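You operate a simulated robot arm through the tools that you are given. There is no shell and no other tool. Be economical: measure what you need, move in short steps, check, and stop when the job is done.

The job below is to be done with a simulated robot arm. You get a single attempt, and the scene is never put back.

## Task
Open the air valve, drain the trap, set the gauge to 7 bar, open the silo gate and switch on.
Fine: shut the drain valve again; the gate lever goes to its end; leave the damper.

Only the result counts: the job must be done as asked and must still hold three seconds after the hand-in. Knocking over, shifting, dropping, spilling or breaking anything else fails it.

## Robot
A 7-joint arm with a two-finger gripper, on a carriage that runs on a rail from [13, 663] to [-21, -1117] (x, y) and turns from -2.164 to 3.63 rad about z. Base frame: it is fixed where the carriage stands at the start and does not move with it; the origin is on the floor, on the carriage's upright axis, x ahead of it, y to its left, z up. Lengths are in mm, angles in rad, forces in N, time in s.
With the tool pointing down near the work surface it reaches from about 360 to 780 mm from the robot's upright axis, wherever it stands. Its first joint turns from -2.897 to 2.897 rad. Places, roughly: filler air valve [700, 400, 1400]; filler damper lever [700, 0, 1100]; filler drain valve [700, 400, 900]; filler gate lever [800, 200, 1300]; filler main switch [800, 600, 1400]; filler regulator knob [700, 400, 1200]. Payload 2.45 kg.
Tool frame: the origin (TCP) is the grasp point; the fingertips stand 23 mm ahead of it; z points along the fingers, y is the line along which they close. Largest opening 72 mm; the body of the gripper starts 40 mm behind the TCP.
Orientation is that of the tool frame in the base frame, as a unit quaternion [w, x, y, z]. With the fingers straight down and closing along the base's y, the tool's x points along the base's -x, its y along +y and its z along -z.

## Interface
- The arm moves only by the tool drive_tool. Its argument "motion" is text: rows parted by semicolons, each of 7 numbers parted by spaces: the shift along the tool's x, y, z in mm, then the turn, a rotation vector about the tool's x, y, z in rad, then the gripper command, from -1 (fully open) to 1 (shut), values between in proportion. In form: dx dy dz wx wy wz jaw; .... A call has 1 to 10 rows; each row shifts and turns the commanded pose from where the row before left it, along the tool's axes as they then stand. Each row takes 0.2 s and may step no farther than 50 mm and 0.15 rad from the row before; otherwise, or with a gripper value out of range, the whole call is refused. A pose out of reach is approached as far as the arm can. The call stops where the force on the tool passes 50 N (or 10 N more than at its start, if that is more) or the arm is blocked; 0.2 s more then pass. Each finger travels about 72 mm/s and halts on what it meets, pressing with about 37 N; the grip force reading is that of the motor and also rises with nothing between the fingers. The clock runs only during rows and for 0.2 s after the last one: add rows that do not move to give the fingers time. The reply holds the time, the measured pose of the TCP, the force on the tool along the base axes, the opening and the grip force, in the units named above and with some noise, with the torque about the TCP (base axes, N m) and any sound that the robot's microphone picked up.
- Cameras (640 x 400 px; columns grow to the right, rows downward): "scene" is now at [27, 209.9, 1544.8]; the picture's right is [0.28, -0.96, 0.00], its down [-0.47, -0.13, -0.87] and it looks along [0.84, 0.24, -0.49] (base axes); focal length 277 px, centre (320, 200). "wrist" rides on the gripper at [78, 17, -66] in the tool frame; the picture's right is [-0.22, 0.98, 0.00], its down [-0.56, -0.12, -0.82] and it looks along [-0.80, -0.18, 0.57] (tool axes); focal length 234 px, centre (320, 200). There is no depth. A picture from a camera that has moved, and an enlarged one, comes with that camera's place and axes in the base frame and with its lens.
- grab_frame(camera): a new picture of that camera. The clock stands still meanwhile.
- lift_body(by): slides the trunk up (or, below 0, down) by that many mm; the arm and the scene camera ride with it, the base frame stays. It gives what a move gives, with no picture.
- steer(legs): drives the robot by 1 to 6 legs, each [ahead, left, turn to the left] in mm, mm and rad, along the robot's own axes; the way and the turn of a leg run together, so that a leg with both is an arc; at most 1500 mm and 3.142 rad a leg. The arm and the cameras ride along, it lands a little off, and it stops where it bumps. It keeps to its track: a leg is cut to what the track allows. It gives what a move gives.
- head_to(pan, tilt): turns the head with the scene camera to pan (to the left, within 2.705 rad either way) and tilt (down, from -0.506 to 1.204), counted from straight ahead of the robot. It gives what a move gives.
- inspect(camera, box): a new picture of the part [left, top, right, bottom] of that camera's present view, enlarged. The clock stands still meanwhile.
- sign_off(): hands the job in; it is judged then, once.

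Go step by step. Nothing tells you exact positions but the pictures and the camera data: compare them with the known pose of the tool, close in by small moves and look again before you grip or let go. The budget is 120 turns and 82 pictures, counting those below and the enlarged ones. Unless the task says otherwise, let go and move clear before handing in, and close with one line.

The tools are called after "Call:" by a JSON object that holds its "fn" and its "kwargs". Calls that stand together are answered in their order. drive_tool: Moves the arm, as the interface text tells. Its arguments: {"type":"object","properties":{"motion":{"type":"string"}},"required":["motion"]} The other tools are called the same way: lift_body (by) slides the trunk up or down; steer (legs) drives the base; head_to (pan, tilt) turns the head that bears the scene camera; grab_frame (camera) takes a picture; inspect (camera, box) takes an enlarged picture of a part of a camera's view; sign_off () hands the job in.

At the start:

```text
time: 0.0
ee_pos: [420.4, 193.0, 1000.8]
ee_rot: [0.0, 0.001, 1.0, 0.0]
wrist_force: [0.3, 0.3, 0.9]
torque: [0.0, 0.02, -0.01]
width: 71.9
grasp_force: 0.1
trunk travel left (down, up): [-525.0, 65.0]
robot x, y, heading: [1.5, -0.4, -0.0]
head pan, tilt: [0.281, 0.508]
```

scene: 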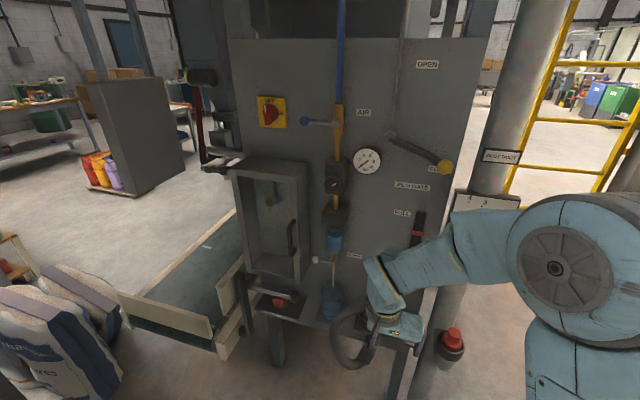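
wrist: 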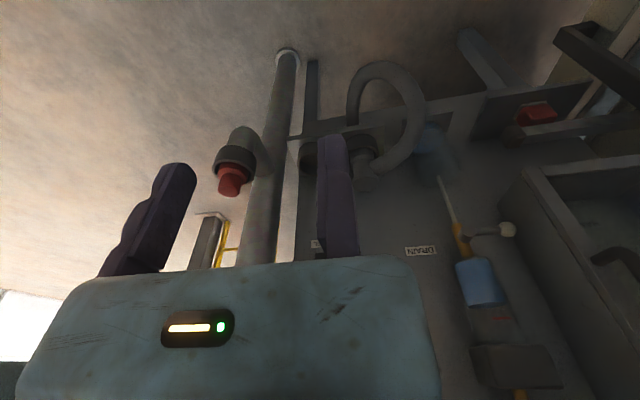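

I see the filler panel with air valve (blue handle), gauge, regulator, gate lever and a main switch. I'll enlarge the key parts first.

Call:
{"fn": "inspect", "kwargs": {"camera": "scene", "box": [230, 80, 390, 180]}}

Call:
{"fn": "inspect", "kwargs": {"camera": "scene", "box": [290, 160, 450, 260]}}

Call:
{"fn": "inspect", "kwargs": {"camera": "scene", "box": [240, 220, 400, 320]}}

Call:
{"fn": "inspect", "kwargs": {"camera": "scene", "box": [370, 50, 530, 150]}}

```text
4.00 times, centred on (310, 130) of scene
camera zoom: at [27.0, 209.9, 1544.8], right [0.28, -0.96, 0.0], down [-0.47, -0.13, -0.87], along [0.84, 0.24, -0.49], focal length 1110 px, centre (360, 480)
```

zoom: 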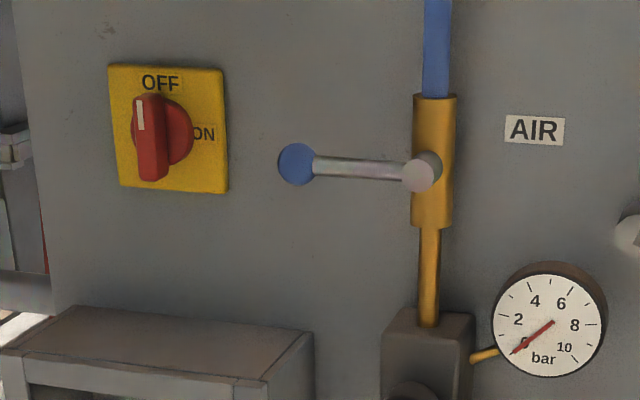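

```text
4.00 times, centred on (370, 210) of scene
camera zoom: at [27.0, 209.9, 1544.8], right [0.28, -0.96, 0.0], down [-0.47, -0.13, -0.87], along [0.84, 0.24, -0.49], focal length 1110 px, centre (120, 160)
```

zoom: 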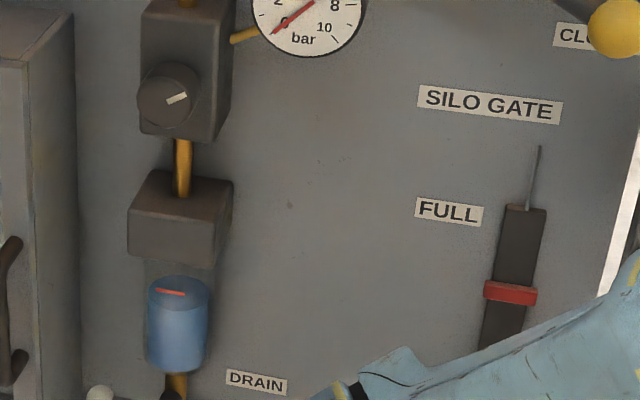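

```text
4.00 times, centred on (320, 270) of scene
camera zoom: at [27.0, 209.9, 1544.8], right [0.28, -0.96, 0.0], down [-0.47, -0.13, -0.87], along [0.84, 0.24, -0.49], focal length 1110 px, centre (320, -80)
```

zoom: 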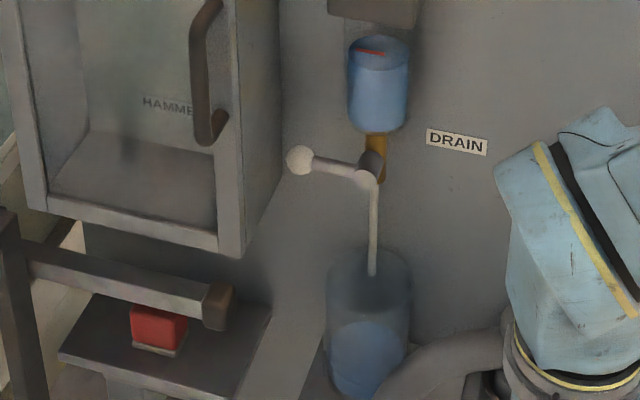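

```text
4.00 times, centred on (450, 100) of scene
camera zoom: at [27.0, 209.9, 1544.8], right [0.28, -0.96, 0.0], down [-0.47, -0.13, -0.87], along [0.84, 0.24, -0.49], focal length 1110 px, centre (-200, 600)
```

zoom: 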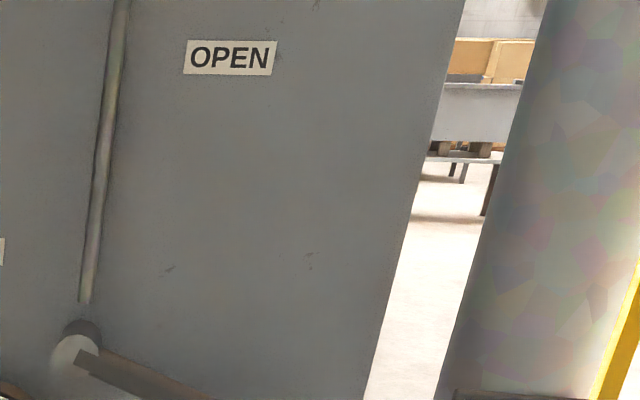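

The panel faces -x at about x=800; the air and drain handles lie crosswise (closed), and the gauge reads 0. I'll raise the tool and turn it to point forward (+x).

Call:
{"fn": "drive_tool", "kwargs": {"motion": "0 0 -40 0 0 0 -1; 0 0 -40 0 0 0 -1; 0 0 -40 0 0 0 -1; 0 0 -40 0 0 0 -1; 0 0 -40 0 0 0 -1"}}

Call:
{"fn": "drive_tool", "kwargs": {"motion": "0 0 0 0 -0.15 0 1; 0 0 0 0 -0.15 0 1; 0 0 0 0 -0.15 0 1; 0 0 0 0 -0.15 0 1; 0 0 0 0 -0.15 0 1; 0 0 0 0 -0.15 0 1; 0 0 0 0 -0.15 0 1; 0 0 0 0 -0.15 0 1; 0 0 0 0 -0.15 0 1; 0 0 0 0 -0.15 0 1"}}

```text
time: 1.2
ee_pos: [420.7, 192.5, 1200.2]
ee_rot: [-0.001, 0.0, 1.0, 0.0]
wrist_force: [0.7, 0.2, 0.1]
torque: [0.0, 0.01, 0.03]
width: 71.9
grasp_force: 0.1
trunk travel left (down, up): [-525.0, 65.0]
robot x, y, heading: [3.8, -0.1, -0.005]
head pan, tilt: [0.281, 0.508]
```

```text
time: 3.4
ee_pos: [420.3, 194.0, 1198.9]
ee_rot: [0.681, 0.001, 0.732, 0.001]
wrist_force: [0.1, -0.4, 0.0]
torque: [0.0, -0.01, -0.02]
width: 0.0
grasp_force: 28.5
trunk travel left (down, up): [-525.0, 65.0]
robot x, y, heading: [-0.2, 1.5, 0.004]
head pan, tilt: [0.281, 0.508]
```

The arm turned well. Finish the turn, then drive left by 220.

Call:
{"fn": "drive_tool", "kwargs": {"motion": "0 0 0 0 -0.0708 0 1"}}

Call:
{"fn": "steer", "kwargs": {"legs": [[0, 220, 0]]}}

Call:
{"fn": "grab_frame", "kwargs": {"camera": "scene"}}

Call:
{"fn": "grab_frame", "kwargs": {"camera": "wrist"}}

```text
time: 3.8
ee_pos: [420.1, 192.6, 1200.3]
ee_rot: [0.707, -0.001, 0.707, 0.0]
wrist_force: [0.0, -0.6, -0.3]
torque: [0.0, -0.01, 0.02]
width: 0.0
grasp_force: 28.5
trunk travel left (down, up): [-525.0, 65.0]
robot x, y, heading: [4.4, 0.3, -0.001]
head pan, tilt: [0.281, 0.508]
```

```text
time: 5.5
ee_pos: [425.1, 411.5, 1198.8]
ee_rot: [0.707, 0.0, 0.707, 0.0]
wrist_force: [-0.4, -0.3, -0.4]
torque: [0.02, 0.0, 0.03]
width: 0.2
grasp_force: 28.7
trunk travel left (down, up): [-525.0, 65.0]
robot x, y, heading: [3.9, 219.9, 0.0]
head pan, tilt: [0.281, 0.508]
```

```text
75 pictures are left
camera scene: at [31.4, 429.4, 1544.8], right [0.28, -0.96, 0.0], down [-0.47, -0.13, -0.87], along [0.84, 0.24, -0.49], focal length 277 px, centre (320, 200)
```

scene: 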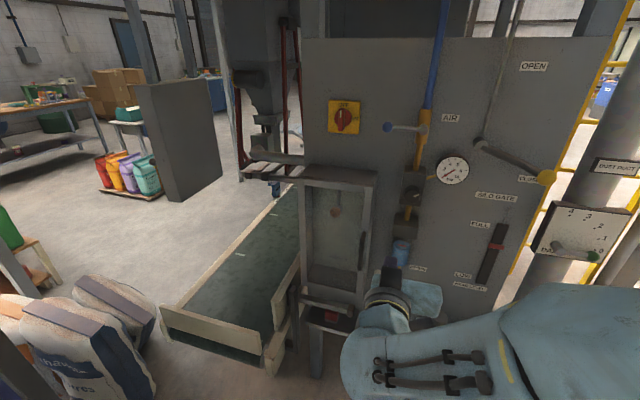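

```text
74 pictures are left
camera wrist: at [361.1, 429.0, 1121.8], right [0.0, 0.98, 0.22], down [-0.82, -0.12, 0.56], along [0.57, -0.18, 0.8], focal length 234 px, centre (320, 200)
```

wrist: 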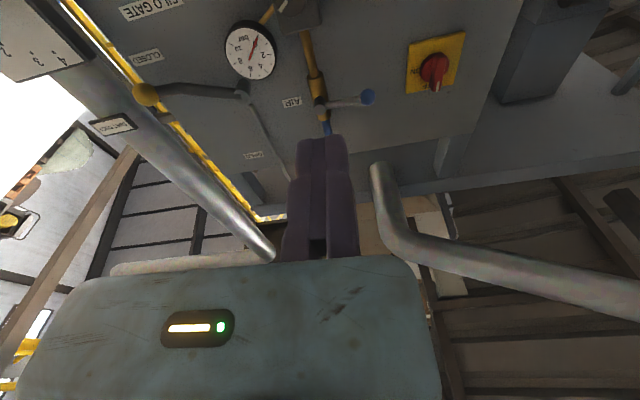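

Second viewpoint gives a stereo baseline; enlarge to triangulate.

Call:
{"fn": "inspect", "kwargs": {"camera": "scene", "box": [320, 80, 480, 180]}}

Call:
{"fn": "inspect", "kwargs": {"camera": "scene", "box": [360, 165, 520, 265]}}

```text
4.00 times, centred on (400, 130) of scene
camera zoom: at [31.4, 429.4, 1544.8], right [0.28, -0.96, 0.0], down [-0.47, -0.13, -0.87], along [0.84, 0.24, -0.49], focal length 1110 px, centre (0, 480)
```

zoom: 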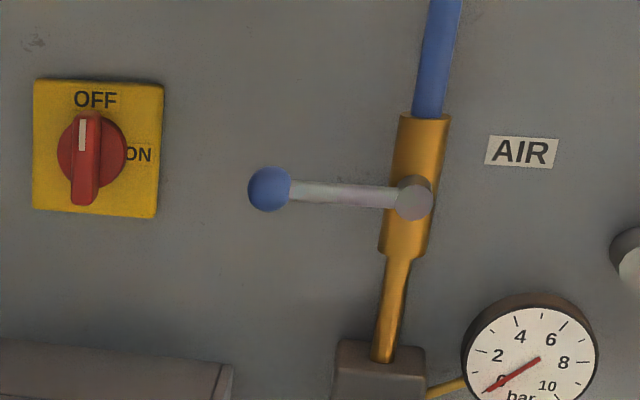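

```text
4.00 times, centred on (440, 215) of scene
camera zoom: at [31.4, 429.4, 1544.8], right [0.28, -0.96, 0.0], down [-0.47, -0.13, -0.87], along [0.84, 0.24, -0.49], focal length 1110 px, centre (-160, 140)
```

zoom: 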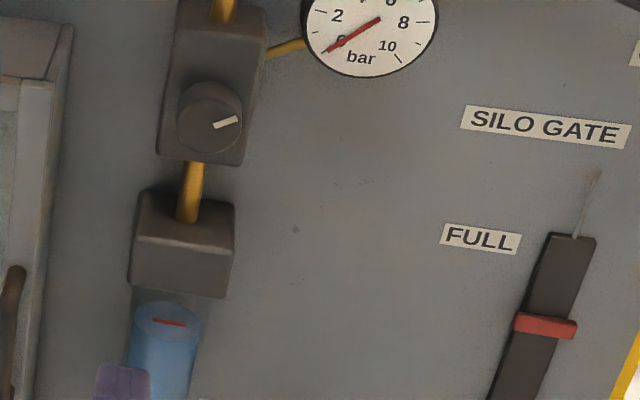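

Triangulated: air handle ball ≈ (742,460,1367), hub ≈ (737,376,1367); knob face ≈ (712,375,1201). Go to below the air handle with closed fingers.

Call:
{"fn": "drive_tool", "kwargs": {"motion": "-40 11 20 0 0 0 1; -40 11 40 0 0 0 1; -38 12 40 0 0 0 1; 0 0 40 0 0 0 1; 0 0 40 0 0 0 1; 0 0 40 0 0 0 1; 0 0 40 0 0 0 1; 0 0 20 0 0 0 1"}}

Call:
{"fn": "grab_frame", "kwargs": {"camera": "scene"}}

Call:
{"fn": "grab_frame", "kwargs": {"camera": "wrist"}}

```text
refused: row 2 steps farther than a row can; nothing moved
```

```text
71 pictures are left
camera scene: at [31.4, 429.4, 1544.8], right [0.28, -0.96, 0.0], down [-0.47, -0.13, -0.87], along [0.84, 0.24, -0.49], focal length 277 px, centre (320, 200)
```

scene: 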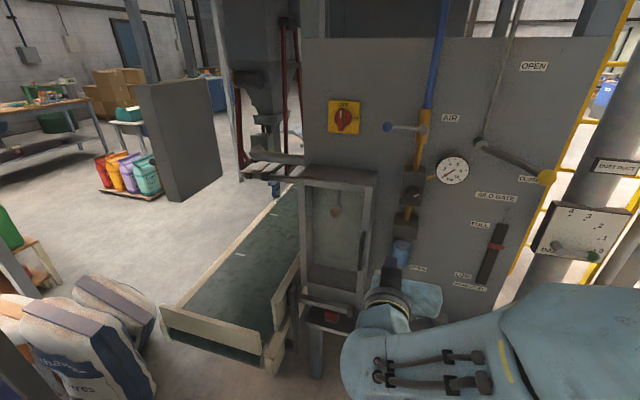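

```text
70 pictures are left
camera wrist: at [361.1, 429.0, 1121.8], right [0.0, 0.98, 0.22], down [-0.82, -0.12, 0.56], along [0.57, -0.18, 0.8], focal length 234 px, centre (320, 200)
```

wrist: 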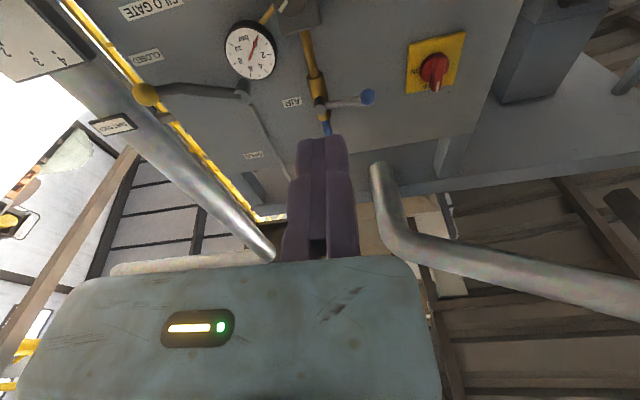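

The steps were too long; same move in smaller steps.

Call:
{"fn": "drive_tool", "kwargs": {"motion": "-30 8 20 0 0 0 1; -30 8 30 0 0 0 1; -30 9 30 0 0 0 1; -28 9 30 0 0 0 1; 0 0 45 0 0 0 1; 0 0 45 0 0 0 1; 0 0 40 0 0 0 1; 0 0 30 0 0 0 1"}}

Call:
{"fn": "grab_frame", "kwargs": {"camera": "scene"}}

Call:
{"fn": "grab_frame", "kwargs": {"camera": "wrist"}}

```text
time: 7.3
ee_pos: [697.5, 444.5, 1317.1]
ee_rot: [0.706, -0.001, 0.708, 0.001]
wrist_force: [0.1, -1.2, 1.5]
torque: [0.0, 0.02, -0.02]
width: 0.0
grasp_force: 29.2
trunk travel left (down, up): [-525.0, 65.0]
robot x, y, heading: [5.7, 218.7, 0.002]
head pan, tilt: [0.281, 0.508]
```

```text
69 pictures are left
camera scene: at [31.6, 429.3, 1544.8], right [0.28, -0.96, 0.0], down [-0.47, -0.13, -0.87], along [0.84, 0.24, -0.49], focal length 277 px, centre (320, 200)
```

scene: 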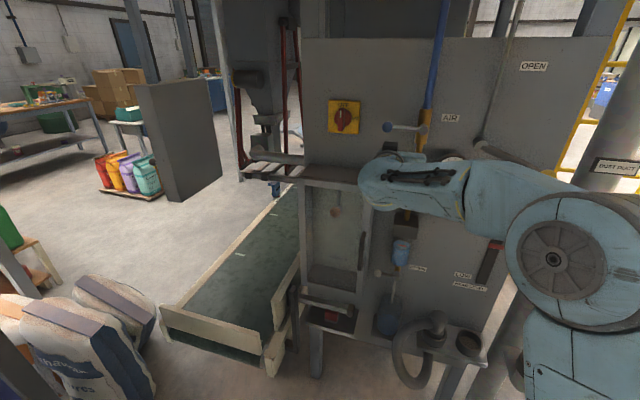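

```text
68 pictures are left
camera wrist: at [633.6, 460.9, 1238.6], right [0.0, 0.98, 0.22], down [-0.82, -0.12, 0.56], along [0.57, -0.18, 0.8], focal length 234 px, centre (320, 200)
```

wrist: 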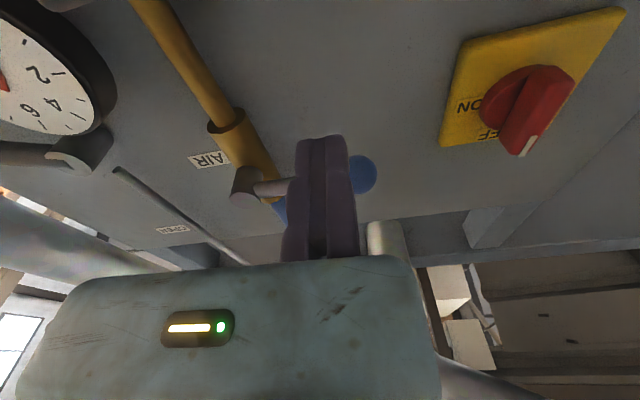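

Fingers sit below the handle as planned. Move forward 30 and test-push upward.

Call:
{"fn": "drive_tool", "kwargs": {"motion": "0 0 30 0 0 0 1; -20 0 0 0 0 0 1; -15 0 0 0 0 0 1; -8 0 0 0 0 0 1; -8 -1 0 0 0 0 1; -8 -2 0 0 0 0 1"}}

Call:
{"fn": "inspect", "kwargs": {"camera": "scene", "box": [360, 80, 480, 155]}}

```text
time: 8.3
ee_pos: [726.7, 444.7, 1348.1]
ee_rot: [0.699, -0.001, 0.716, -0.002]
wrist_force: [-5.8, -2.5, -11.1]
torque: [-0.09, 0.11, 0.03]
width: 0.0
grasp_force: 28.4
trunk travel left (down, up): [-525.0, 65.0]
robot x, y, heading: [4.8, 220.2, -0.005]
head pan, tilt: [0.281, 0.508]
stopped in row 4: the force on the tool passed its limit at 57 N (the readings are from after the stop); the commanded pose is now the measured one
```

```text
5.33 times, centred on (420, 118) of scene
camera zoom: at [31.5, 429.0, 1545.0], right [0.28, -0.96, 0.0], down [-0.47, -0.13, -0.87], along [0.84, 0.24, -0.49], focal length 1479 px, centre (-213, 640)
```

zoom: 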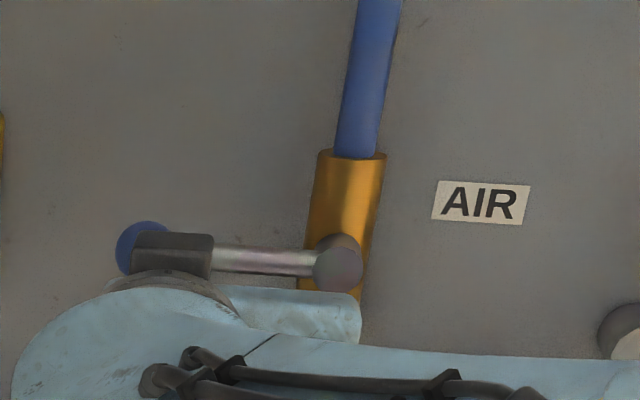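

Upward is the stop, so the handle opens downward. Back out, go above the handle.

Call:
{"fn": "drive_tool", "kwargs": {"motion": "5 0 0 0 -0.024 0 1; 0 0 -45 0 0 0 1; -30 0 0 0 0 0 1; -20 -3 0 0 0 0 1; 0 0 46 0 0 0 1; 0 0 0 0 0 0 1"}}

Call:
{"fn": "inspect", "kwargs": {"camera": "scene", "box": [360, 80, 480, 155]}}

```text
time: 9.7
ee_pos: [729.4, 440.7, 1395.4]
ee_rot: [0.709, -0.001, 0.705, -0.002]
wrist_force: [0.4, 0.1, -0.9]
torque: [-0.03, -0.02, -0.02]
width: 0.2
grasp_force: 28.0
trunk travel left (down, up): [-525.0, 65.0]
robot x, y, heading: [5.2, 217.0, -0.002]
head pan, tilt: [0.281, 0.508]
```

```text
5.33 times, centred on (420, 118) of scene
camera zoom: at [32.6, 429.2, 1544.8], right [0.28, -0.96, 0.0], down [-0.47, -0.13, -0.87], along [0.84, 0.24, -0.49], focal length 1479 px, centre (-213, 640)
```

zoom: 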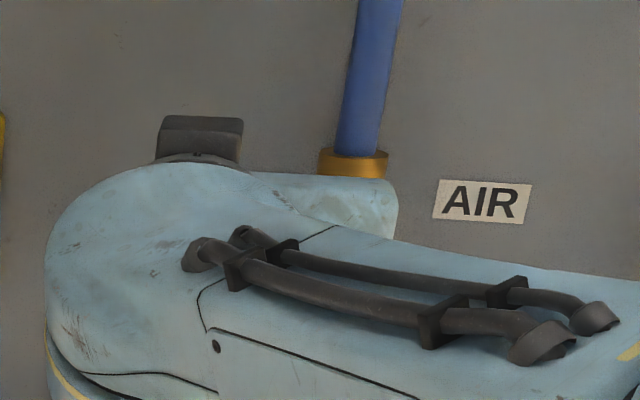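

Now push the handle down along its arc.

Call:
{"fn": "drive_tool", "kwargs": {"motion": "17 0 0 0 0 0 1; 17 1 0 0 0 0 1; 17 -3 0 0 0 0 1; 16 -8 0 0 0 0 1; 13 -11 0 0 0 0 1; 10 -14 0 0 0 0 1; 6 -16 0 0 0 0 1; 1 -7 0 0 0 0 1"}}

Call:
{"fn": "grab_frame", "kwargs": {"camera": "wrist"}}

```text
time: 11.5
ee_pos: [724.2, 388.3, 1299.5]
ee_rot: [0.71, -0.004, 0.704, 0.001]
wrist_force: [7.5, 17.0, 14.1]
torque: [-0.06, -0.27, 0.32]
width: 0.0
grasp_force: 28.0
trunk travel left (down, up): [-525.0, 65.0]
robot x, y, heading: [4.7, 218.3, -0.0]
head pan, tilt: [0.281, 0.508]
```

```text
65 pictures are left
camera wrist: at [661.6, 405.3, 1220.4], right [-0.01, 0.98, 0.21], down [-0.82, -0.13, 0.55], along [0.57, -0.17, 0.81], focal length 234 px, centre (320, 200)
```

wrist: 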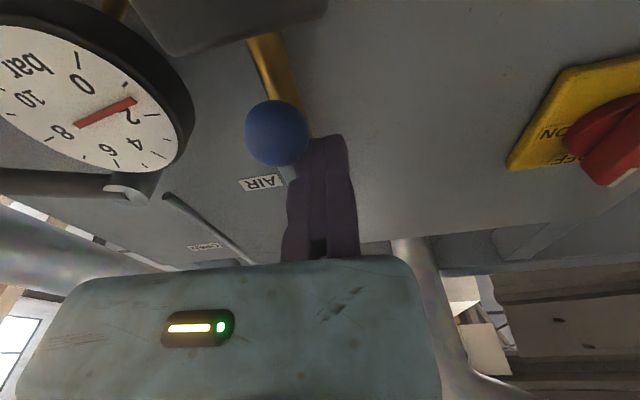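

The handle points down and the gauge rose to about 2 bar. Push to its stop, then back off and look.

Call:
{"fn": "drive_tool", "kwargs": {"motion": "0 -6 0 0 0 0 1; 0 -6 0 0 0 0 1"}}

Call:
{"fn": "drive_tool", "kwargs": {"motion": "0 8 0 0 0 0 1; 0 0 -45 0 0 0 1; 0 0 -45 0 0 0 1; 0 0 -45 0 0 0 1; 0 0 -45 0 0 0 1"}}

Call:
{"fn": "grab_frame", "kwargs": {"camera": "wrist"}}

```text
time: 12.2
ee_pos: [723.8, 388.4, 1300.4]
ee_rot: [0.709, -0.011, 0.705, 0.007]
wrist_force: [5.8, 13.2, 4.0]
torque: [0.0, -0.06, 0.25]
width: 0.0
grasp_force: 28.2
trunk travel left (down, up): [-525.0, 65.0]
robot x, y, heading: [2.7, 220.1, 0.002]
head pan, tilt: [0.281, 0.508]
stopped in row 2: the force on the tool passed its limit at 51 N (the readings are from after the stop); the commanded pose is now the measured one
```

```text
time: 13.4
ee_pos: [542.6, 386.3, 1298.0]
ee_rot: [0.709, -0.007, 0.705, 0.005]
wrist_force: [-0.6, 0.9, -0.6]
torque: [0.01, -0.03, -0.03]
width: 0.0
grasp_force: 28.5
trunk travel left (down, up): [-525.0, 65.0]
robot x, y, heading: [2.3, 221.4, 0.004]
head pan, tilt: [0.281, 0.508]
```

```text
64 pictures are left
camera wrist: at [479.3, 402.3, 1218.7], right [-0.02, 0.98, 0.21], down [-0.82, -0.14, 0.56], along [0.57, -0.17, 0.8], focal length 234 px, centre (320, 200)
```

wrist: 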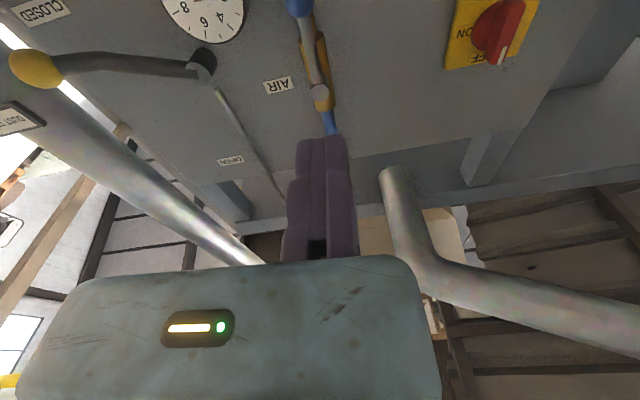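

Air valve is open (handle along pipe). Now look at the drain valve region.

Call:
{"fn": "grab_frame", "kwargs": {"camera": "scene"}}

Call:
{"fn": "inspect", "kwargs": {"camera": "scene", "box": [340, 230, 500, 330]}}

```text
63 pictures are left
camera scene: at [31.0, 429.8, 1544.8], right [0.28, -0.96, 0.0], down [-0.47, -0.14, -0.87], along [0.84, 0.24, -0.49], focal length 277 px, centre (320, 200)
```

scene: 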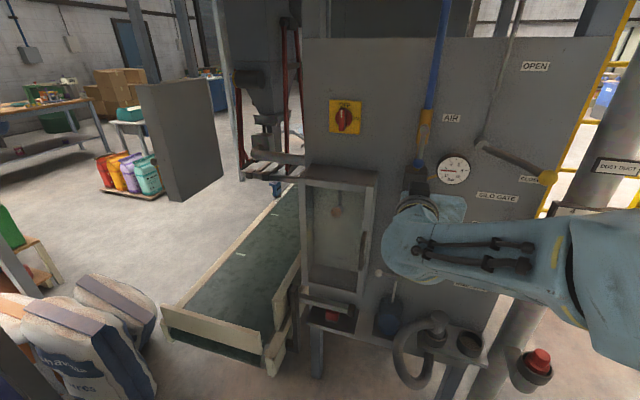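

```text
4.00 times, centred on (420, 280) of scene
camera zoom: at [31.0, 429.8, 1544.8], right [0.28, -0.96, 0.0], down [-0.47, -0.14, -0.87], along [0.84, 0.24, -0.49], focal length 1110 px, centre (-80, -120)
```

zoom: 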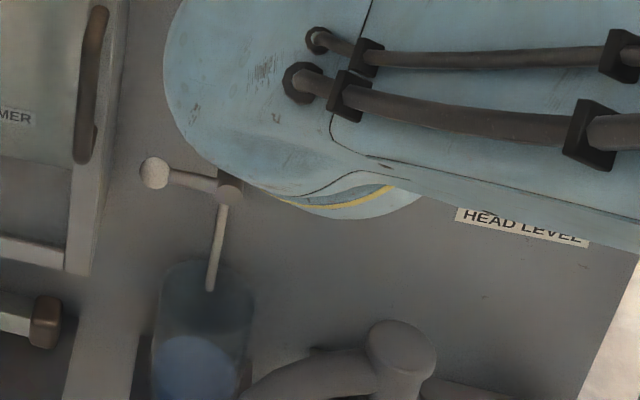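

Drain handle: ball ≈ (733,433,894), hub ≈ (745,372,887). Back the tool slightly and lower the trunk by 300.

Call:
{"fn": "drive_tool", "kwargs": {"motion": "0 0 -40 0 0 0 1; 0 35 0 0 0 0 1"}}

Call:
{"fn": "lift_body", "kwargs": {"by": -300}}

Call:
{"fn": "grab_frame", "kwargs": {"camera": "scene"}}

```text
time: 14.0
ee_pos: [502.9, 419.8, 1298.2]
ee_rot: [0.71, -0.008, 0.704, 0.005]
wrist_force: [0.0, 0.3, 0.9]
torque: [-0.03, 0.02, 0.01]
width: 0.2
grasp_force: 28.0
trunk travel left (down, up): [-525.0, 65.0]
robot x, y, heading: [4.1, 223.0, 0.004]
head pan, tilt: [0.281, 0.508]
```

```text
time: 17.0
ee_pos: [502.8, 420.0, 999.8]
ee_rot: [0.709, -0.008, 0.705, 0.006]
wrist_force: [-0.3, 0.3, 0.1]
torque: [0.01, 0.0, 0.0]
width: 0.2
grasp_force: 28.6
trunk travel left (down, up): [-225.0, 365.0]
robot x, y, heading: [5.3, 216.6, 0.005]
head pan, tilt: [0.281, 0.508]
```

```text
61 pictures are left
camera scene: at [30.9, 429.8, 1244.9], right [0.28, -0.96, 0.0], down [-0.47, -0.14, -0.87], along [0.84, 0.24, -0.49], focal length 277 px, centre (320, 200)
```

scene: 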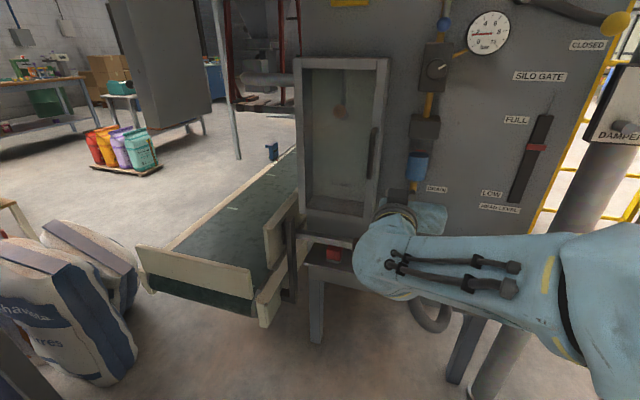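

Approach to just above the drain handle, fingers closed.

Call:
{"fn": "drive_tool", "kwargs": {"motion": "40 -3 0 0 0 0 1; 37 -3 0 0 0 0 1; 0 0 45 0 0 0 1; 0 0 45 0 0 0 1; 0 0 45 0 0 0 1; 0 0 45 0 0 0 1; 0 0 20 0 0 0 1"}}

Call:
{"fn": "grab_frame", "kwargs": {"camera": "wrist"}}

Call:
{"fn": "inspect", "kwargs": {"camera": "scene", "box": [340, 130, 500, 230]}}

```text
time: 18.6
ee_pos: [702.2, 415.7, 922.5]
ee_rot: [0.709, -0.008, 0.705, 0.005]
wrist_force: [-0.5, -0.1, 0.5]
torque: [-0.02, 0.03, -0.01]
width: 0.1
grasp_force: 28.6
trunk travel left (down, up): [-225.0, 365.0]
robot x, y, heading: [2.1, 218.9, -0.002]
head pan, tilt: [0.281, 0.508]
```

```text
60 pictures are left
camera wrist: at [638.7, 431.4, 845.4], right [-0.02, 0.98, 0.21], down [-0.82, -0.14, 0.56], along [0.57, -0.17, 0.8], focal length 234 px, centre (320, 200)
```

wrist: 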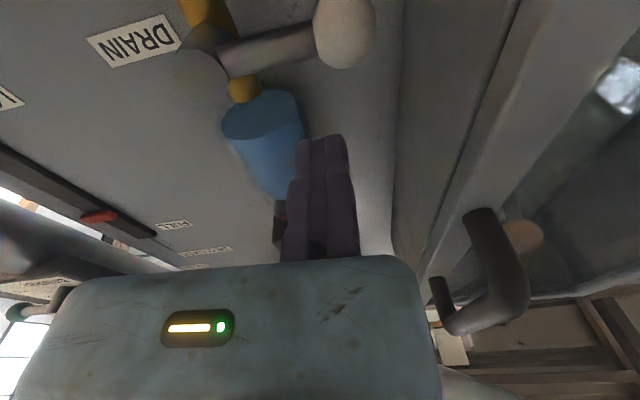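

```text
4.00 times, centred on (420, 180) of scene
camera zoom: at [30.6, 429.8, 1244.8], right [0.28, -0.96, 0.0], down [-0.47, -0.14, -0.87], along [0.84, 0.24, -0.49], focal length 1110 px, centre (-80, 280)
```

zoom: 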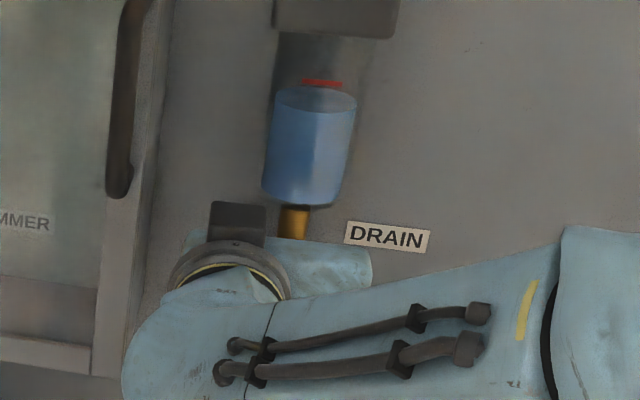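

The trap bowl is full of blue condensate. Go forward and push the drain handle down, testing the direction.

Call:
{"fn": "drive_tool", "kwargs": {"motion": "0 0 21 0 0 0 1; 13 0 0 0 0 0 1; 13 0 0 0 0 0 1; 8 0 0 0 0 0 1; 7 -1 0 0 0 0 1; 7 -2 0 0 0 0 1"}}

Call:
{"fn": "grab_frame", "kwargs": {"camera": "wrist"}}

```text
time: 20.0
ee_pos: [725.1, 416.2, 881.1]
ee_rot: [0.708, -0.007, 0.706, 0.004]
wrist_force: [-0.8, 0.7, 0.0]
torque: [0.0, -0.01, -0.01]
width: 0.0
grasp_force: 28.9
out of reach, approached as far as the arm can: row 6
trunk travel left (down, up): [-225.0, 365.0]
robot x, y, heading: [0.3, 217.8, 0.002]
head pan, tilt: [0.281, 0.508]
```

```text
58 pictures are left
camera wrist: at [662.4, 432.5, 802.4], right [-0.02, 0.98, 0.21], down [-0.82, -0.14, 0.56], along [0.57, -0.17, 0.8], focal length 234 px, centre (320, 200)
```

wrist: 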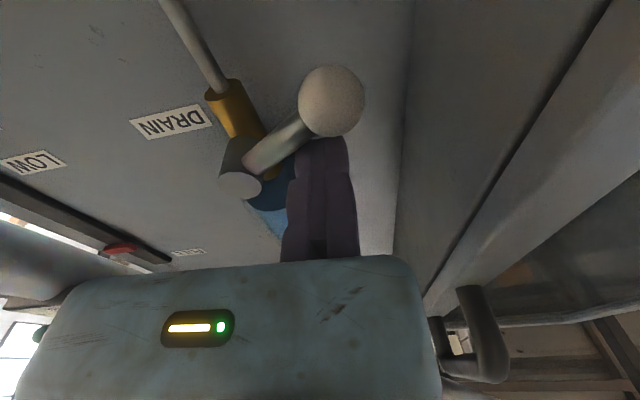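

It turns downward but the arm is at its reach limit there. Back off, lower the trunk by another 150, and return.

Call:
{"fn": "drive_tool", "kwargs": {"motion": "-10 0 0 0 0 0 1; 0 0 -45 0 0 0 1; 0 0 -45 0 0 0 1; 0 0 -40 0 0 0 1; -45 0 0 0 0 0 1; -45 0 0 0 0 0 1; -40 0 0 0 0 0 1"}}

Call:
{"fn": "lift_body", "kwargs": {"by": -150}}

Call:
{"fn": "inspect", "kwargs": {"camera": "scene", "box": [320, 60, 520, 185]}}

```text
time: 21.6
ee_pos: [598.4, 416.1, 1026.7]
ee_rot: [0.709, -0.008, 0.705, 0.005]
wrist_force: [1.3, -0.2, -0.1]
torque: [-0.02, 0.01, 0.02]
width: 0.0
grasp_force: 28.1
out of reach, approached as far as the arm can: row 3
trunk travel left (down, up): [-225.0, 365.0]
robot x, y, heading: [7.8, 218.8, 0.007]
head pan, tilt: [0.281, 0.508]
```

```text
time: 23.3
ee_pos: [598.7, 415.0, 874.3]
ee_rot: [0.709, -0.008, 0.705, 0.005]
wrist_force: [-0.4, 0.1, 0.8]
torque: [0.06, 0.02, -0.01]
width: 0.0
grasp_force: 28.6
trunk travel left (down, up): [-75.0, 515.0]
robot x, y, heading: [4.2, 220.2, -0.002]
head pan, tilt: [0.281, 0.508]
```

```text
3.20 times, centred on (420, 122) of scene
camera zoom: at [30.9, 429.8, 1094.9], right [0.28, -0.96, 0.0], down [-0.47, -0.14, -0.87], along [0.84, 0.24, -0.49], focal length 888 px, centre (0, 448)
```

zoom: 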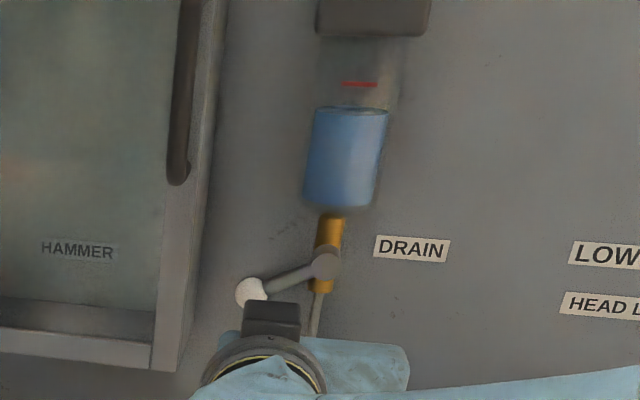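

It's already draining through the partly opened valve. Return above the handle and push it fully down.

Call:
{"fn": "drive_tool", "kwargs": {"motion": "-38 -1 0 0 0 0 1; 0 0 45 0 0 0 1; 0 0 45 0 0 0 1; 0 0 35 0 0 0 1; 20 0 0 0 0 0 1; 14 0 0 0 0 0 1; 12 -4 0 0 0 0 1; 12 -8 0 0 0 0 1; 9 -12 0 0 0 0 1; 3 -12 0 0 0 0 1"}}

Call:
{"fn": "grab_frame", "kwargs": {"camera": "wrist"}}

Call:
{"fn": "inspect", "kwargs": {"camera": "scene", "box": [320, 60, 520, 185]}}

```text
time: 25.5
ee_pos: [723.3, 388.2, 846.5]
ee_rot: [0.709, -0.013, 0.705, 0.009]
wrist_force: [9.2, 23.9, 8.0]
torque: [-0.11, -0.15, 0.56]
width: 0.1
grasp_force: 28.1
trunk travel left (down, up): [-75.0, 515.0]
robot x, y, heading: [6.9, 222.0, 0.004]
head pan, tilt: [0.281, 0.508]
```

```text
56 pictures are left
camera wrist: at [659.4, 403.0, 766.8], right [-0.03, 0.98, 0.21], down [-0.82, -0.14, 0.55], along [0.57, -0.16, 0.8], focal length 234 px, centre (320, 200)
```

wrist: 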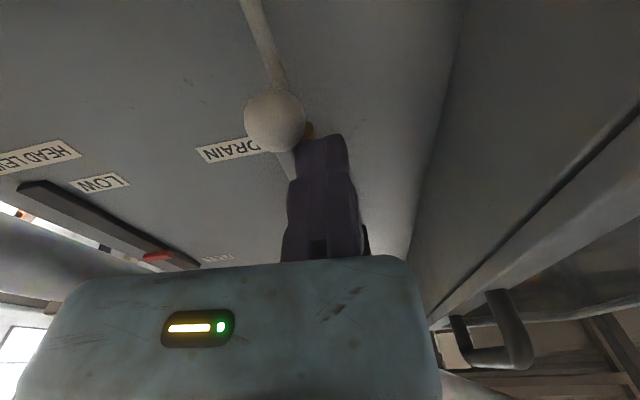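

```text
3.20 times, centred on (420, 122) of scene
camera zoom: at [30.6, 431.6, 1094.7], right [0.28, -0.96, 0.0], down [-0.47, -0.14, -0.87], along [0.84, 0.24, -0.49], focal length 888 px, centre (0, 448)
```

zoom: 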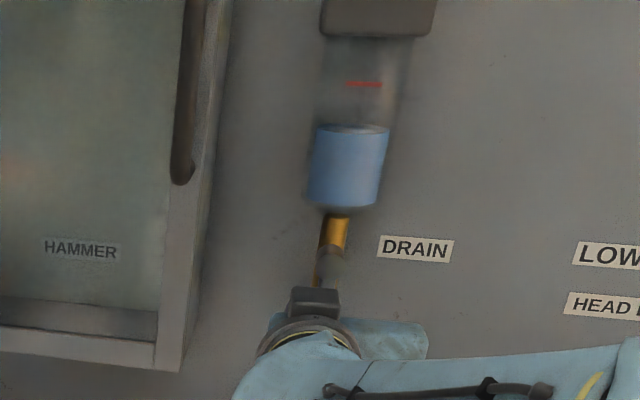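

Drain is fully open. Move to the far (right) side of the handle while it drains.

Call:
{"fn": "drive_tool", "kwargs": {"motion": "0 5 0 0 0 0 1; 0 0 -45 0 0 0 1; 0 0 -10 0 0 0 1; 0 -28 0 0 0 0 1; 0 -28 0 0 0 0 1; 0 0 45 0 0 0 1; 0 0 10 0 0 0 1; 0 0 0 0 0 0 1; 0 0 0 0 0 0 1; 0 0 0 0 0 0 1"}}

Call:
{"fn": "inspect", "kwargs": {"camera": "scene", "box": [320, 60, 520, 185]}}

```text
time: 27.7
ee_pos: [726.9, 330.2, 845.9]
ee_rot: [0.71, -0.007, 0.705, 0.004]
wrist_force: [-0.6, 0.0, 0.0]
torque: [0.03, 0.0, 0.02]
width: 0.0
grasp_force: 28.5
trunk travel left (down, up): [-75.0, 515.0]
robot x, y, heading: [-0.2, 218.8, 0.003]
head pan, tilt: [0.281, 0.508]
```

```text
3.20 times, centred on (420, 122) of scene
camera zoom: at [30.9, 429.8, 1094.8], right [0.28, -0.96, 0.0], down [-0.47, -0.14, -0.87], along [0.84, 0.24, -0.49], focal length 888 px, centre (0, 448)
```

zoom: 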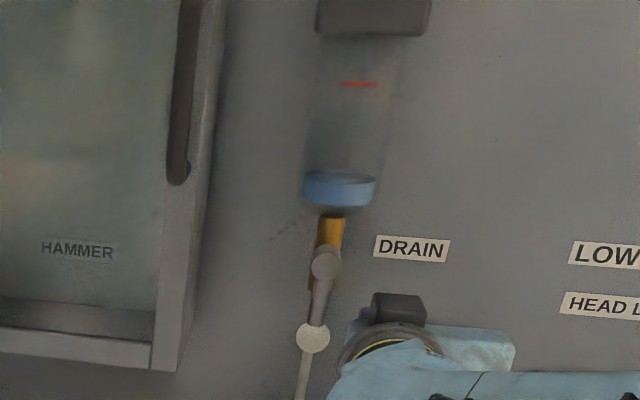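

Nearly empty; wait about 2 s more.

Call:
{"fn": "drive_tool", "kwargs": {"motion": "0 0 0 0 0 0 1; 0 0 0 0 0 0 1; 0 0 0 0 0 0 1; 0 0 0 0 0 0 1; 0 0 0 0 0 0 1; 0 0 0 0 0 0 1; 0 0 0 0 0 0 1; 0 0 0 0 0 0 1; 0 0 0 0 0 0 1; 0 0 0 0 0 0 1"}}

Call:
{"fn": "inspect", "kwargs": {"camera": "scene", "box": [320, 60, 520, 185]}}

```text
time: 29.9
ee_pos: [726.4, 329.5, 845.2]
ee_rot: [0.709, -0.007, 0.705, 0.005]
wrist_force: [0.3, -0.1, 0.3]
torque: [0.03, 0.01, -0.02]
width: 0.0
grasp_force: 28.2
trunk travel left (down, up): [-75.0, 515.0]
robot x, y, heading: [8.7, 221.3, -0.001]
head pan, tilt: [0.281, 0.508]
```

```text
3.20 times, centred on (420, 122) of scene
camera zoom: at [30.9, 429.8, 1094.8], right [0.28, -0.96, 0.0], down [-0.47, -0.14, -0.87], along [0.84, 0.24, -0.49], focal length 888 px, centre (0, 448)
```

zoom: 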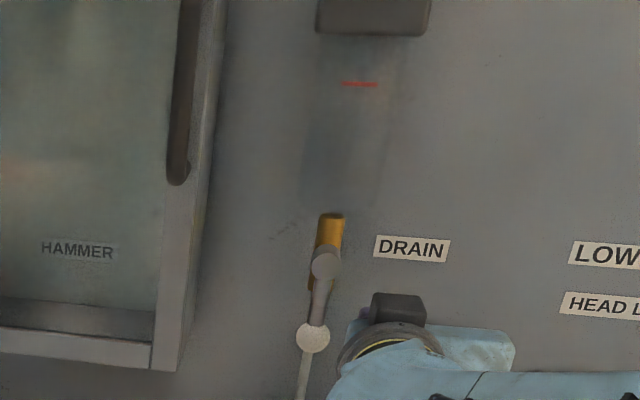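

The trap is empty. Push the drain handle back left/up to close it.

Call:
{"fn": "drive_tool", "kwargs": {"motion": "0 15 0 0 0 0 1; 0 15 0 0 0 0 1; 1 14 0 0 0 0 1; -3 14 0 0 0 0 1; -8 12 0 0 0 0 1; -6 5 0 0 0 0 1; -7 4 0 0 0 0 1; -7 2 0 0 0 0 1; -7 0 0 0 0 0 1; -5 0 0 0 0 0 1"}}

Call:
{"fn": "grab_frame", "kwargs": {"camera": "wrist"}}

```text
time: 32.0
ee_pos: [725.3, 409.9, 871.5]
ee_rot: [0.702, -0.008, 0.712, 0.005]
wrist_force: [-3.3, -0.7, -13.0]
torque: [-0.02, 0.15, 0.1]
width: 6.1
grasp_force: 28.1
trunk travel left (down, up): [-75.0, 515.0]
robot x, y, heading: [4.4, 220.9, -0.002]
head pan, tilt: [0.281, 0.508]
stopped in row 10: the force on the tool passed its limit at 54 N (the readings are from after the stop); the commanded pose is now the measured one
```

```text
52 pictures are left
camera wrist: at [660.5, 425.8, 793.9], right [-0.01, 0.98, 0.21], down [-0.81, -0.14, 0.57], along [0.59, -0.16, 0.79], focal length 234 px, centre (320, 200)
```

wrist: 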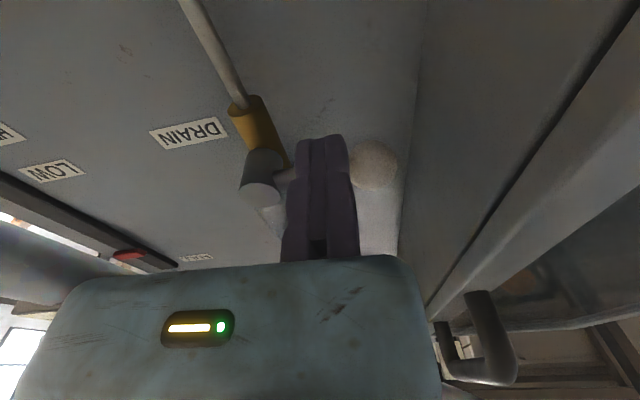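

The handle is at its stop. Back off straight down and out, then look.

Call:
{"fn": "drive_tool", "kwargs": {"motion": "8 0 0 0 0 0 1; 4 0 -30 0 -0.014 0 1; 0 0 -45 0 0 0 1; 0 0 -45 0 0 0 1; 0 0 -40 0 0 0 1; 0 0 0 0 0 0 1"}}

Call:
{"fn": "inspect", "kwargs": {"camera": "scene", "box": [320, 60, 520, 185]}}

```text
time: 33.4
ee_pos: [565.3, 406.0, 861.6]
ee_rot: [0.708, -0.01, 0.706, 0.006]
wrist_force: [0.3, 0.4, -0.6]
torque: [0.03, 0.0, 0.02]
width: 0.0
grasp_force: 28.0
trunk travel left (down, up): [-75.0, 515.0]
robot x, y, heading: [3.5, 220.5, 0.002]
head pan, tilt: [0.281, 0.508]
```

```text
3.20 times, centred on (420, 122) of scene
camera zoom: at [30.9, 429.7, 1094.8], right [0.28, -0.96, 0.0], down [-0.47, -0.14, -0.87], along [0.84, 0.24, -0.49], focal length 888 px, centre (0, 448)
```

zoom: 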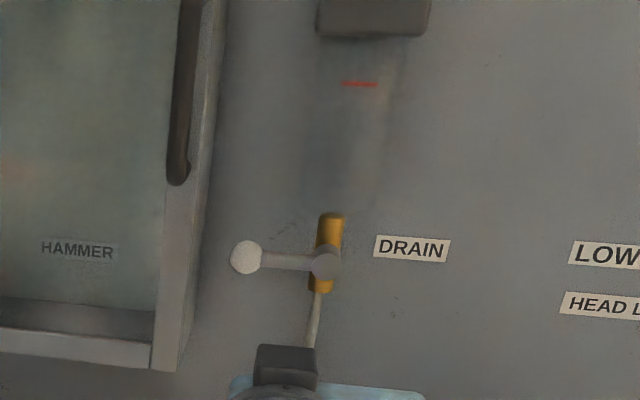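

Drain is shut and the trap is empty. Next the regulator knob: raise the trunk by 300.

Call:
{"fn": "drive_tool", "kwargs": {"motion": "0 0 -40 0 0 0 1; 0 -15 0 0 0 0 -1; 0 -15 0 0 0 0 -1"}}

Call:
{"fn": "lift_body", "kwargs": {"by": 300}}

Call:
{"fn": "inspect", "kwargs": {"camera": "scene", "box": [380, 60, 540, 160]}}

Call:
{"fn": "grab_frame", "kwargs": {"camera": "wrist"}}

```text
time: 34.2
ee_pos: [525.8, 375.7, 860.9]
ee_rot: [0.708, -0.008, 0.706, 0.005]
wrist_force: [0.4, 0.1, -0.1]
torque: [0.01, 0.0, 0.01]
width: 72.3
grasp_force: 0.0
trunk travel left (down, up): [-75.0, 515.0]
robot x, y, heading: [3.9, 219.5, 0.002]
head pan, tilt: [0.281, 0.508]
```

```text
time: 37.2
ee_pos: [526.3, 376.0, 1161.4]
ee_rot: [0.708, -0.008, 0.706, 0.005]
wrist_force: [0.1, -0.7, 0.1]
torque: [-0.02, -0.01, 0.02]
width: 72.0
grasp_force: 0.1
trunk travel left (down, up): [-375.0, 215.0]
robot x, y, heading: [3.1, 223.1, 0.002]
head pan, tilt: [0.281, 0.508]
```

```text
4.00 times, centred on (460, 110) of scene
camera zoom: at [30.9, 429.7, 1394.8], right [0.28, -0.96, 0.0], down [-0.47, -0.14, -0.87], along [0.84, 0.24, -0.49], focal length 1110 px, centre (-240, 560)
```

zoom: 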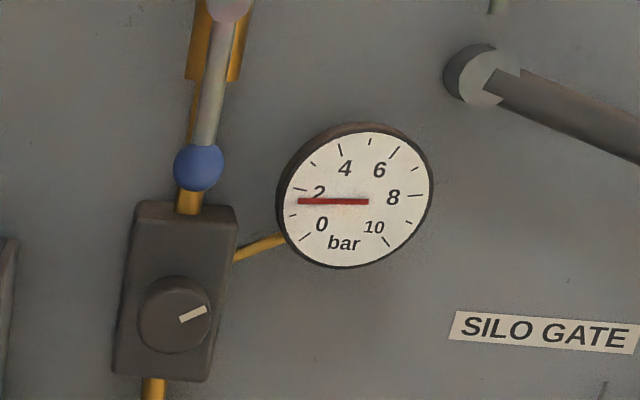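

```text
49 pictures are left
camera wrist: at [461.8, 391.1, 1083.5], right [-0.02, 0.98, 0.21], down [-0.82, -0.14, 0.56], along [0.57, -0.16, 0.8], focal length 234 px, centre (320, 200)
```

wrist: 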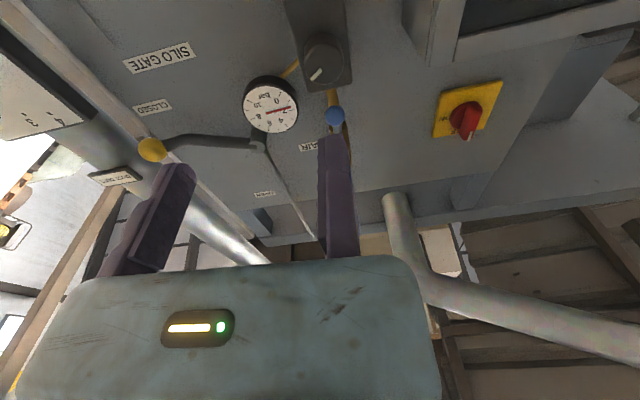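

Knob centre ≈ (712,375,1203), gauge ≈1.6 bar. Advance with open fingers around the knob.

Call:
{"fn": "drive_tool", "kwargs": {"motion": "-21 0 0 0 0 0 -1; -21 0 0 0 0 0 -1; 0 0 45 0 0 0 -1; 0 0 45 0 0 0 -1; 0 0 45 0 0 0 -1; 0 0 25 0 0 0 -1"}}

Call:
{"fn": "inspect", "kwargs": {"camera": "scene", "box": [380, 60, 540, 160]}}

Call:
{"fn": "grab_frame", "kwargs": {"camera": "wrist"}}

```text
time: 38.6
ee_pos: [684.5, 380.4, 1204.9]
ee_rot: [0.709, -0.009, 0.706, 0.004]
wrist_force: [0.1, 0.2, 0.5]
torque: [0.04, 0.03, 0.0]
width: 72.0
grasp_force: 0.0
trunk travel left (down, up): [-375.0, 215.0]
robot x, y, heading: [3.7, 218.9, 0.0]
head pan, tilt: [0.281, 0.508]
```

```text
4.00 times, centred on (460, 110) of scene
camera zoom: at [30.4, 429.7, 1394.9], right [0.28, -0.96, 0.0], down [-0.47, -0.14, -0.87], along [0.84, 0.24, -0.49], focal length 1110 px, centre (-240, 560)
```

zoom: 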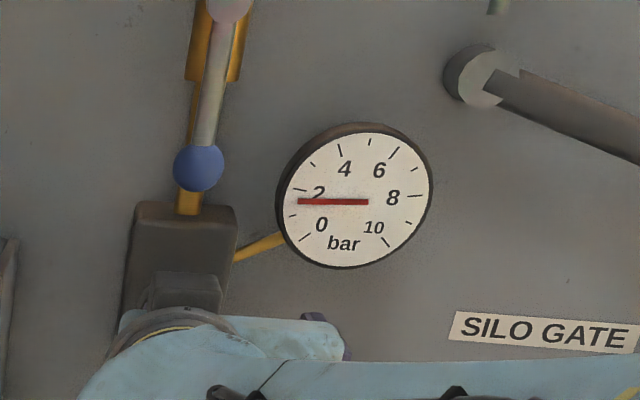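

```text
47 pictures are left
camera wrist: at [620.4, 395.8, 1126.3], right [-0.02, 0.98, 0.21], down [-0.82, -0.14, 0.56], along [0.57, -0.16, 0.8], focal length 234 px, centre (320, 200)
```

wrist: 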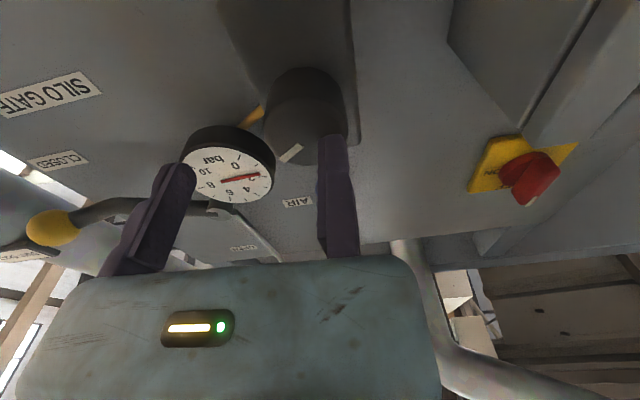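

The picture shows that only the left-image (tool −y) finger moves; the other is fixed near the TCP. So I put the fixed finger beside the knob's +y side, then advance.

Call:
{"fn": "drive_tool", "kwargs": {"motion": "0 10 -5 0 0 0 -1; 2 9 0 0 0 0 -1; 0 0 15 0 0 0 -1; 0 0 12 0 0 0 -1; 0 0 0 0 0 0 -1"}}

Call:
{"fn": "grab_frame", "kwargs": {"camera": "wrist"}}

```text
time: 39.8
ee_pos: [708.4, 400.7, 1202.1]
ee_rot: [0.708, -0.008, 0.706, 0.005]
wrist_force: [-0.4, 0.0, 0.5]
torque: [-0.01, -0.02, -0.01]
width: 72.0
grasp_force: 0.0
trunk travel left (down, up): [-375.0, 215.0]
robot x, y, heading: [3.3, 220.7, 0.002]
head pan, tilt: [0.281, 0.508]
```

```text
46 pictures are left
camera wrist: at [643.8, 414.6, 1124.3], right [-0.02, 0.98, 0.21], down [-0.82, -0.14, 0.56], along [0.57, -0.16, 0.8], focal length 234 px, centre (320, 200)
```

wrist: 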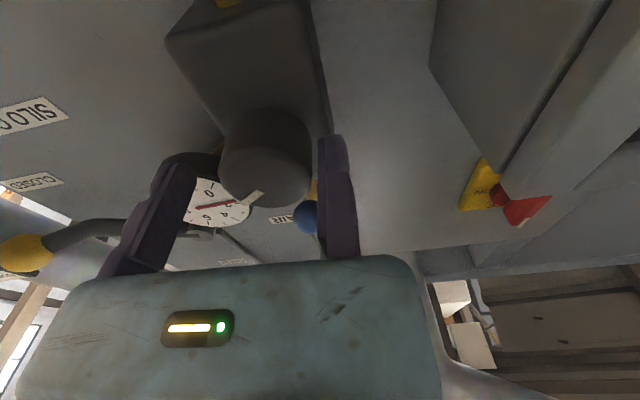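

The knob lies between the fingers. Advance a little and close.

Call:
{"fn": "drive_tool", "kwargs": {"motion": "0 -3 6 0 0 0 -1; 0 0 0 0 0 0 0.2; 0 0 0 0 0 0 1; 0 0 0 0 0 0 1; 0 0 0 0 0 0 1; 0 0 0 0 0 0 1"}}

Call:
{"fn": "grab_frame", "kwargs": {"camera": "wrist"}}

```text
time: 41.2
ee_pos: [713.3, 393.8, 1203.0]
ee_rot: [0.708, -0.007, 0.706, 0.005]
wrist_force: [-0.3, -4.1, 1.3]
torque: [-0.06, 0.04, -1.42]
width: 41.6
grasp_force: 45.2
trunk travel left (down, up): [-375.0, 215.0]
robot x, y, heading: [3.5, 220.3, 0.005]
head pan, tilt: [0.281, 0.508]
```

```text
45 pictures are left
camera wrist: at [649.9, 410.9, 1124.9], right [-0.02, 0.98, 0.21], down [-0.82, -0.14, 0.56], along [0.57, -0.17, 0.8], focal length 234 px, centre (320, 200)
```

wrist: 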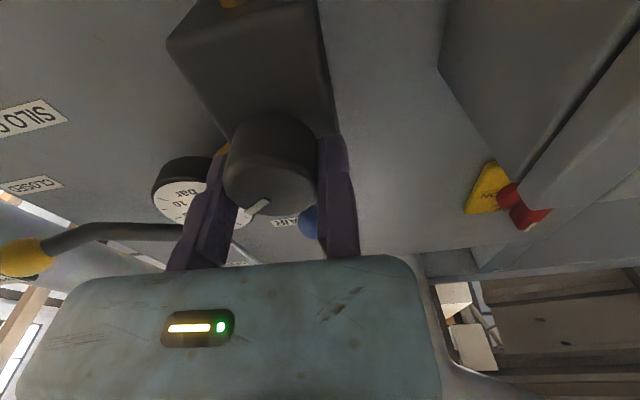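

Knob gripped (41.6 mm). Turn clockwise 0.3 rad about the knob's axis and read the gauge.

Call:
{"fn": "drive_tool", "kwargs": {"motion": "-3.1 -0.2 0 0 0 0.15 1; -3.1 -0.2 0 0 0 0.15 1; 0 0 0 0 0 0 1"}}

Call:
{"fn": "inspect", "kwargs": {"camera": "scene", "box": [420, 70, 520, 132]}}

```text
time: 42.0
ee_pos: [714.2, 393.5, 1209.4]
ee_rot: [0.7, 0.099, 0.699, 0.11]
wrist_force: [-7.9, -10.7, 0.4]
torque: [-0.15, 0.0, -1.33]
width: 41.5
grasp_force: 45.2
trunk travel left (down, up): [-375.0, 215.0]
robot x, y, heading: [3.1, 219.4, 0.001]
head pan, tilt: [0.281, 0.508]
```

```text
6.40 times, centred on (470, 101) of scene
camera zoom: at [29.9, 428.3, 1395.1], right [0.28, -0.96, 0.0], down [-0.47, -0.13, -0.87], along [0.84, 0.24, -0.49], focal length 1775 px, centre (-640, 834)
```

zoom: 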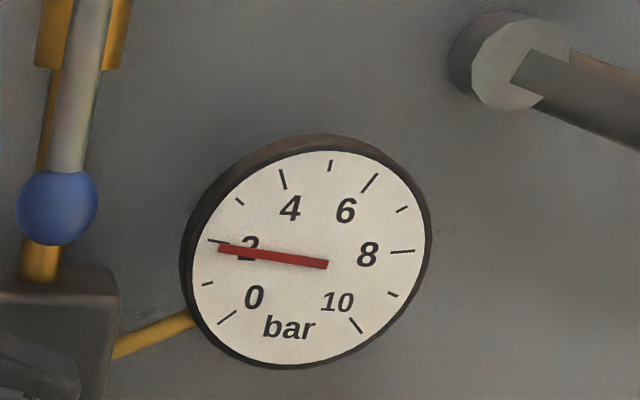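

Clockwise raises it: ~1.6 → ~2.0 bar per 0.3 rad. Continue turning.

Call:
{"fn": "drive_tool", "kwargs": {"motion": "-3.1 -0.2 0 0 0 0.15 1; -3.1 -0.2 0 0 0 0.15 1; -3.1 -0.2 0 0 0 0.15 1; -3.1 -0.2 0 0 0 0.15 1; -3.1 -0.2 0 0 0 0.15 1; -3.1 -0.2 0 0 0 0.15 1; -3.1 -0.2 0 0 0 0.15 1; 0 0 0 0 0 0 1"}}

Call:
{"fn": "inspect", "kwargs": {"camera": "scene", "box": [400, 70, 520, 145]}}

```text
time: 43.8
ee_pos: [713.2, 376.3, 1221.2]
ee_rot: [0.548, 0.437, 0.556, 0.447]
wrist_force: [-11.0, -22.4, -20.3]
torque: [-0.46, 0.83, -0.71]
width: 41.3
grasp_force: 44.6
trunk travel left (down, up): [-375.0, 215.0]
robot x, y, heading: [3.4, 218.2, 0.001]
head pan, tilt: [0.281, 0.508]
```

```text
5.33 times, centred on (460, 108) of scene
camera zoom: at [31.2, 427.4, 1395.0], right [0.28, -0.96, 0.0], down [-0.47, -0.13, -0.87], along [0.84, 0.24, -0.49], focal length 1479 px, centre (-427, 693)
```

zoom: 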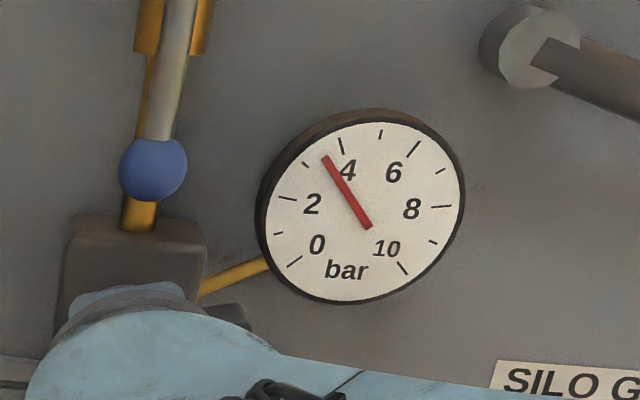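

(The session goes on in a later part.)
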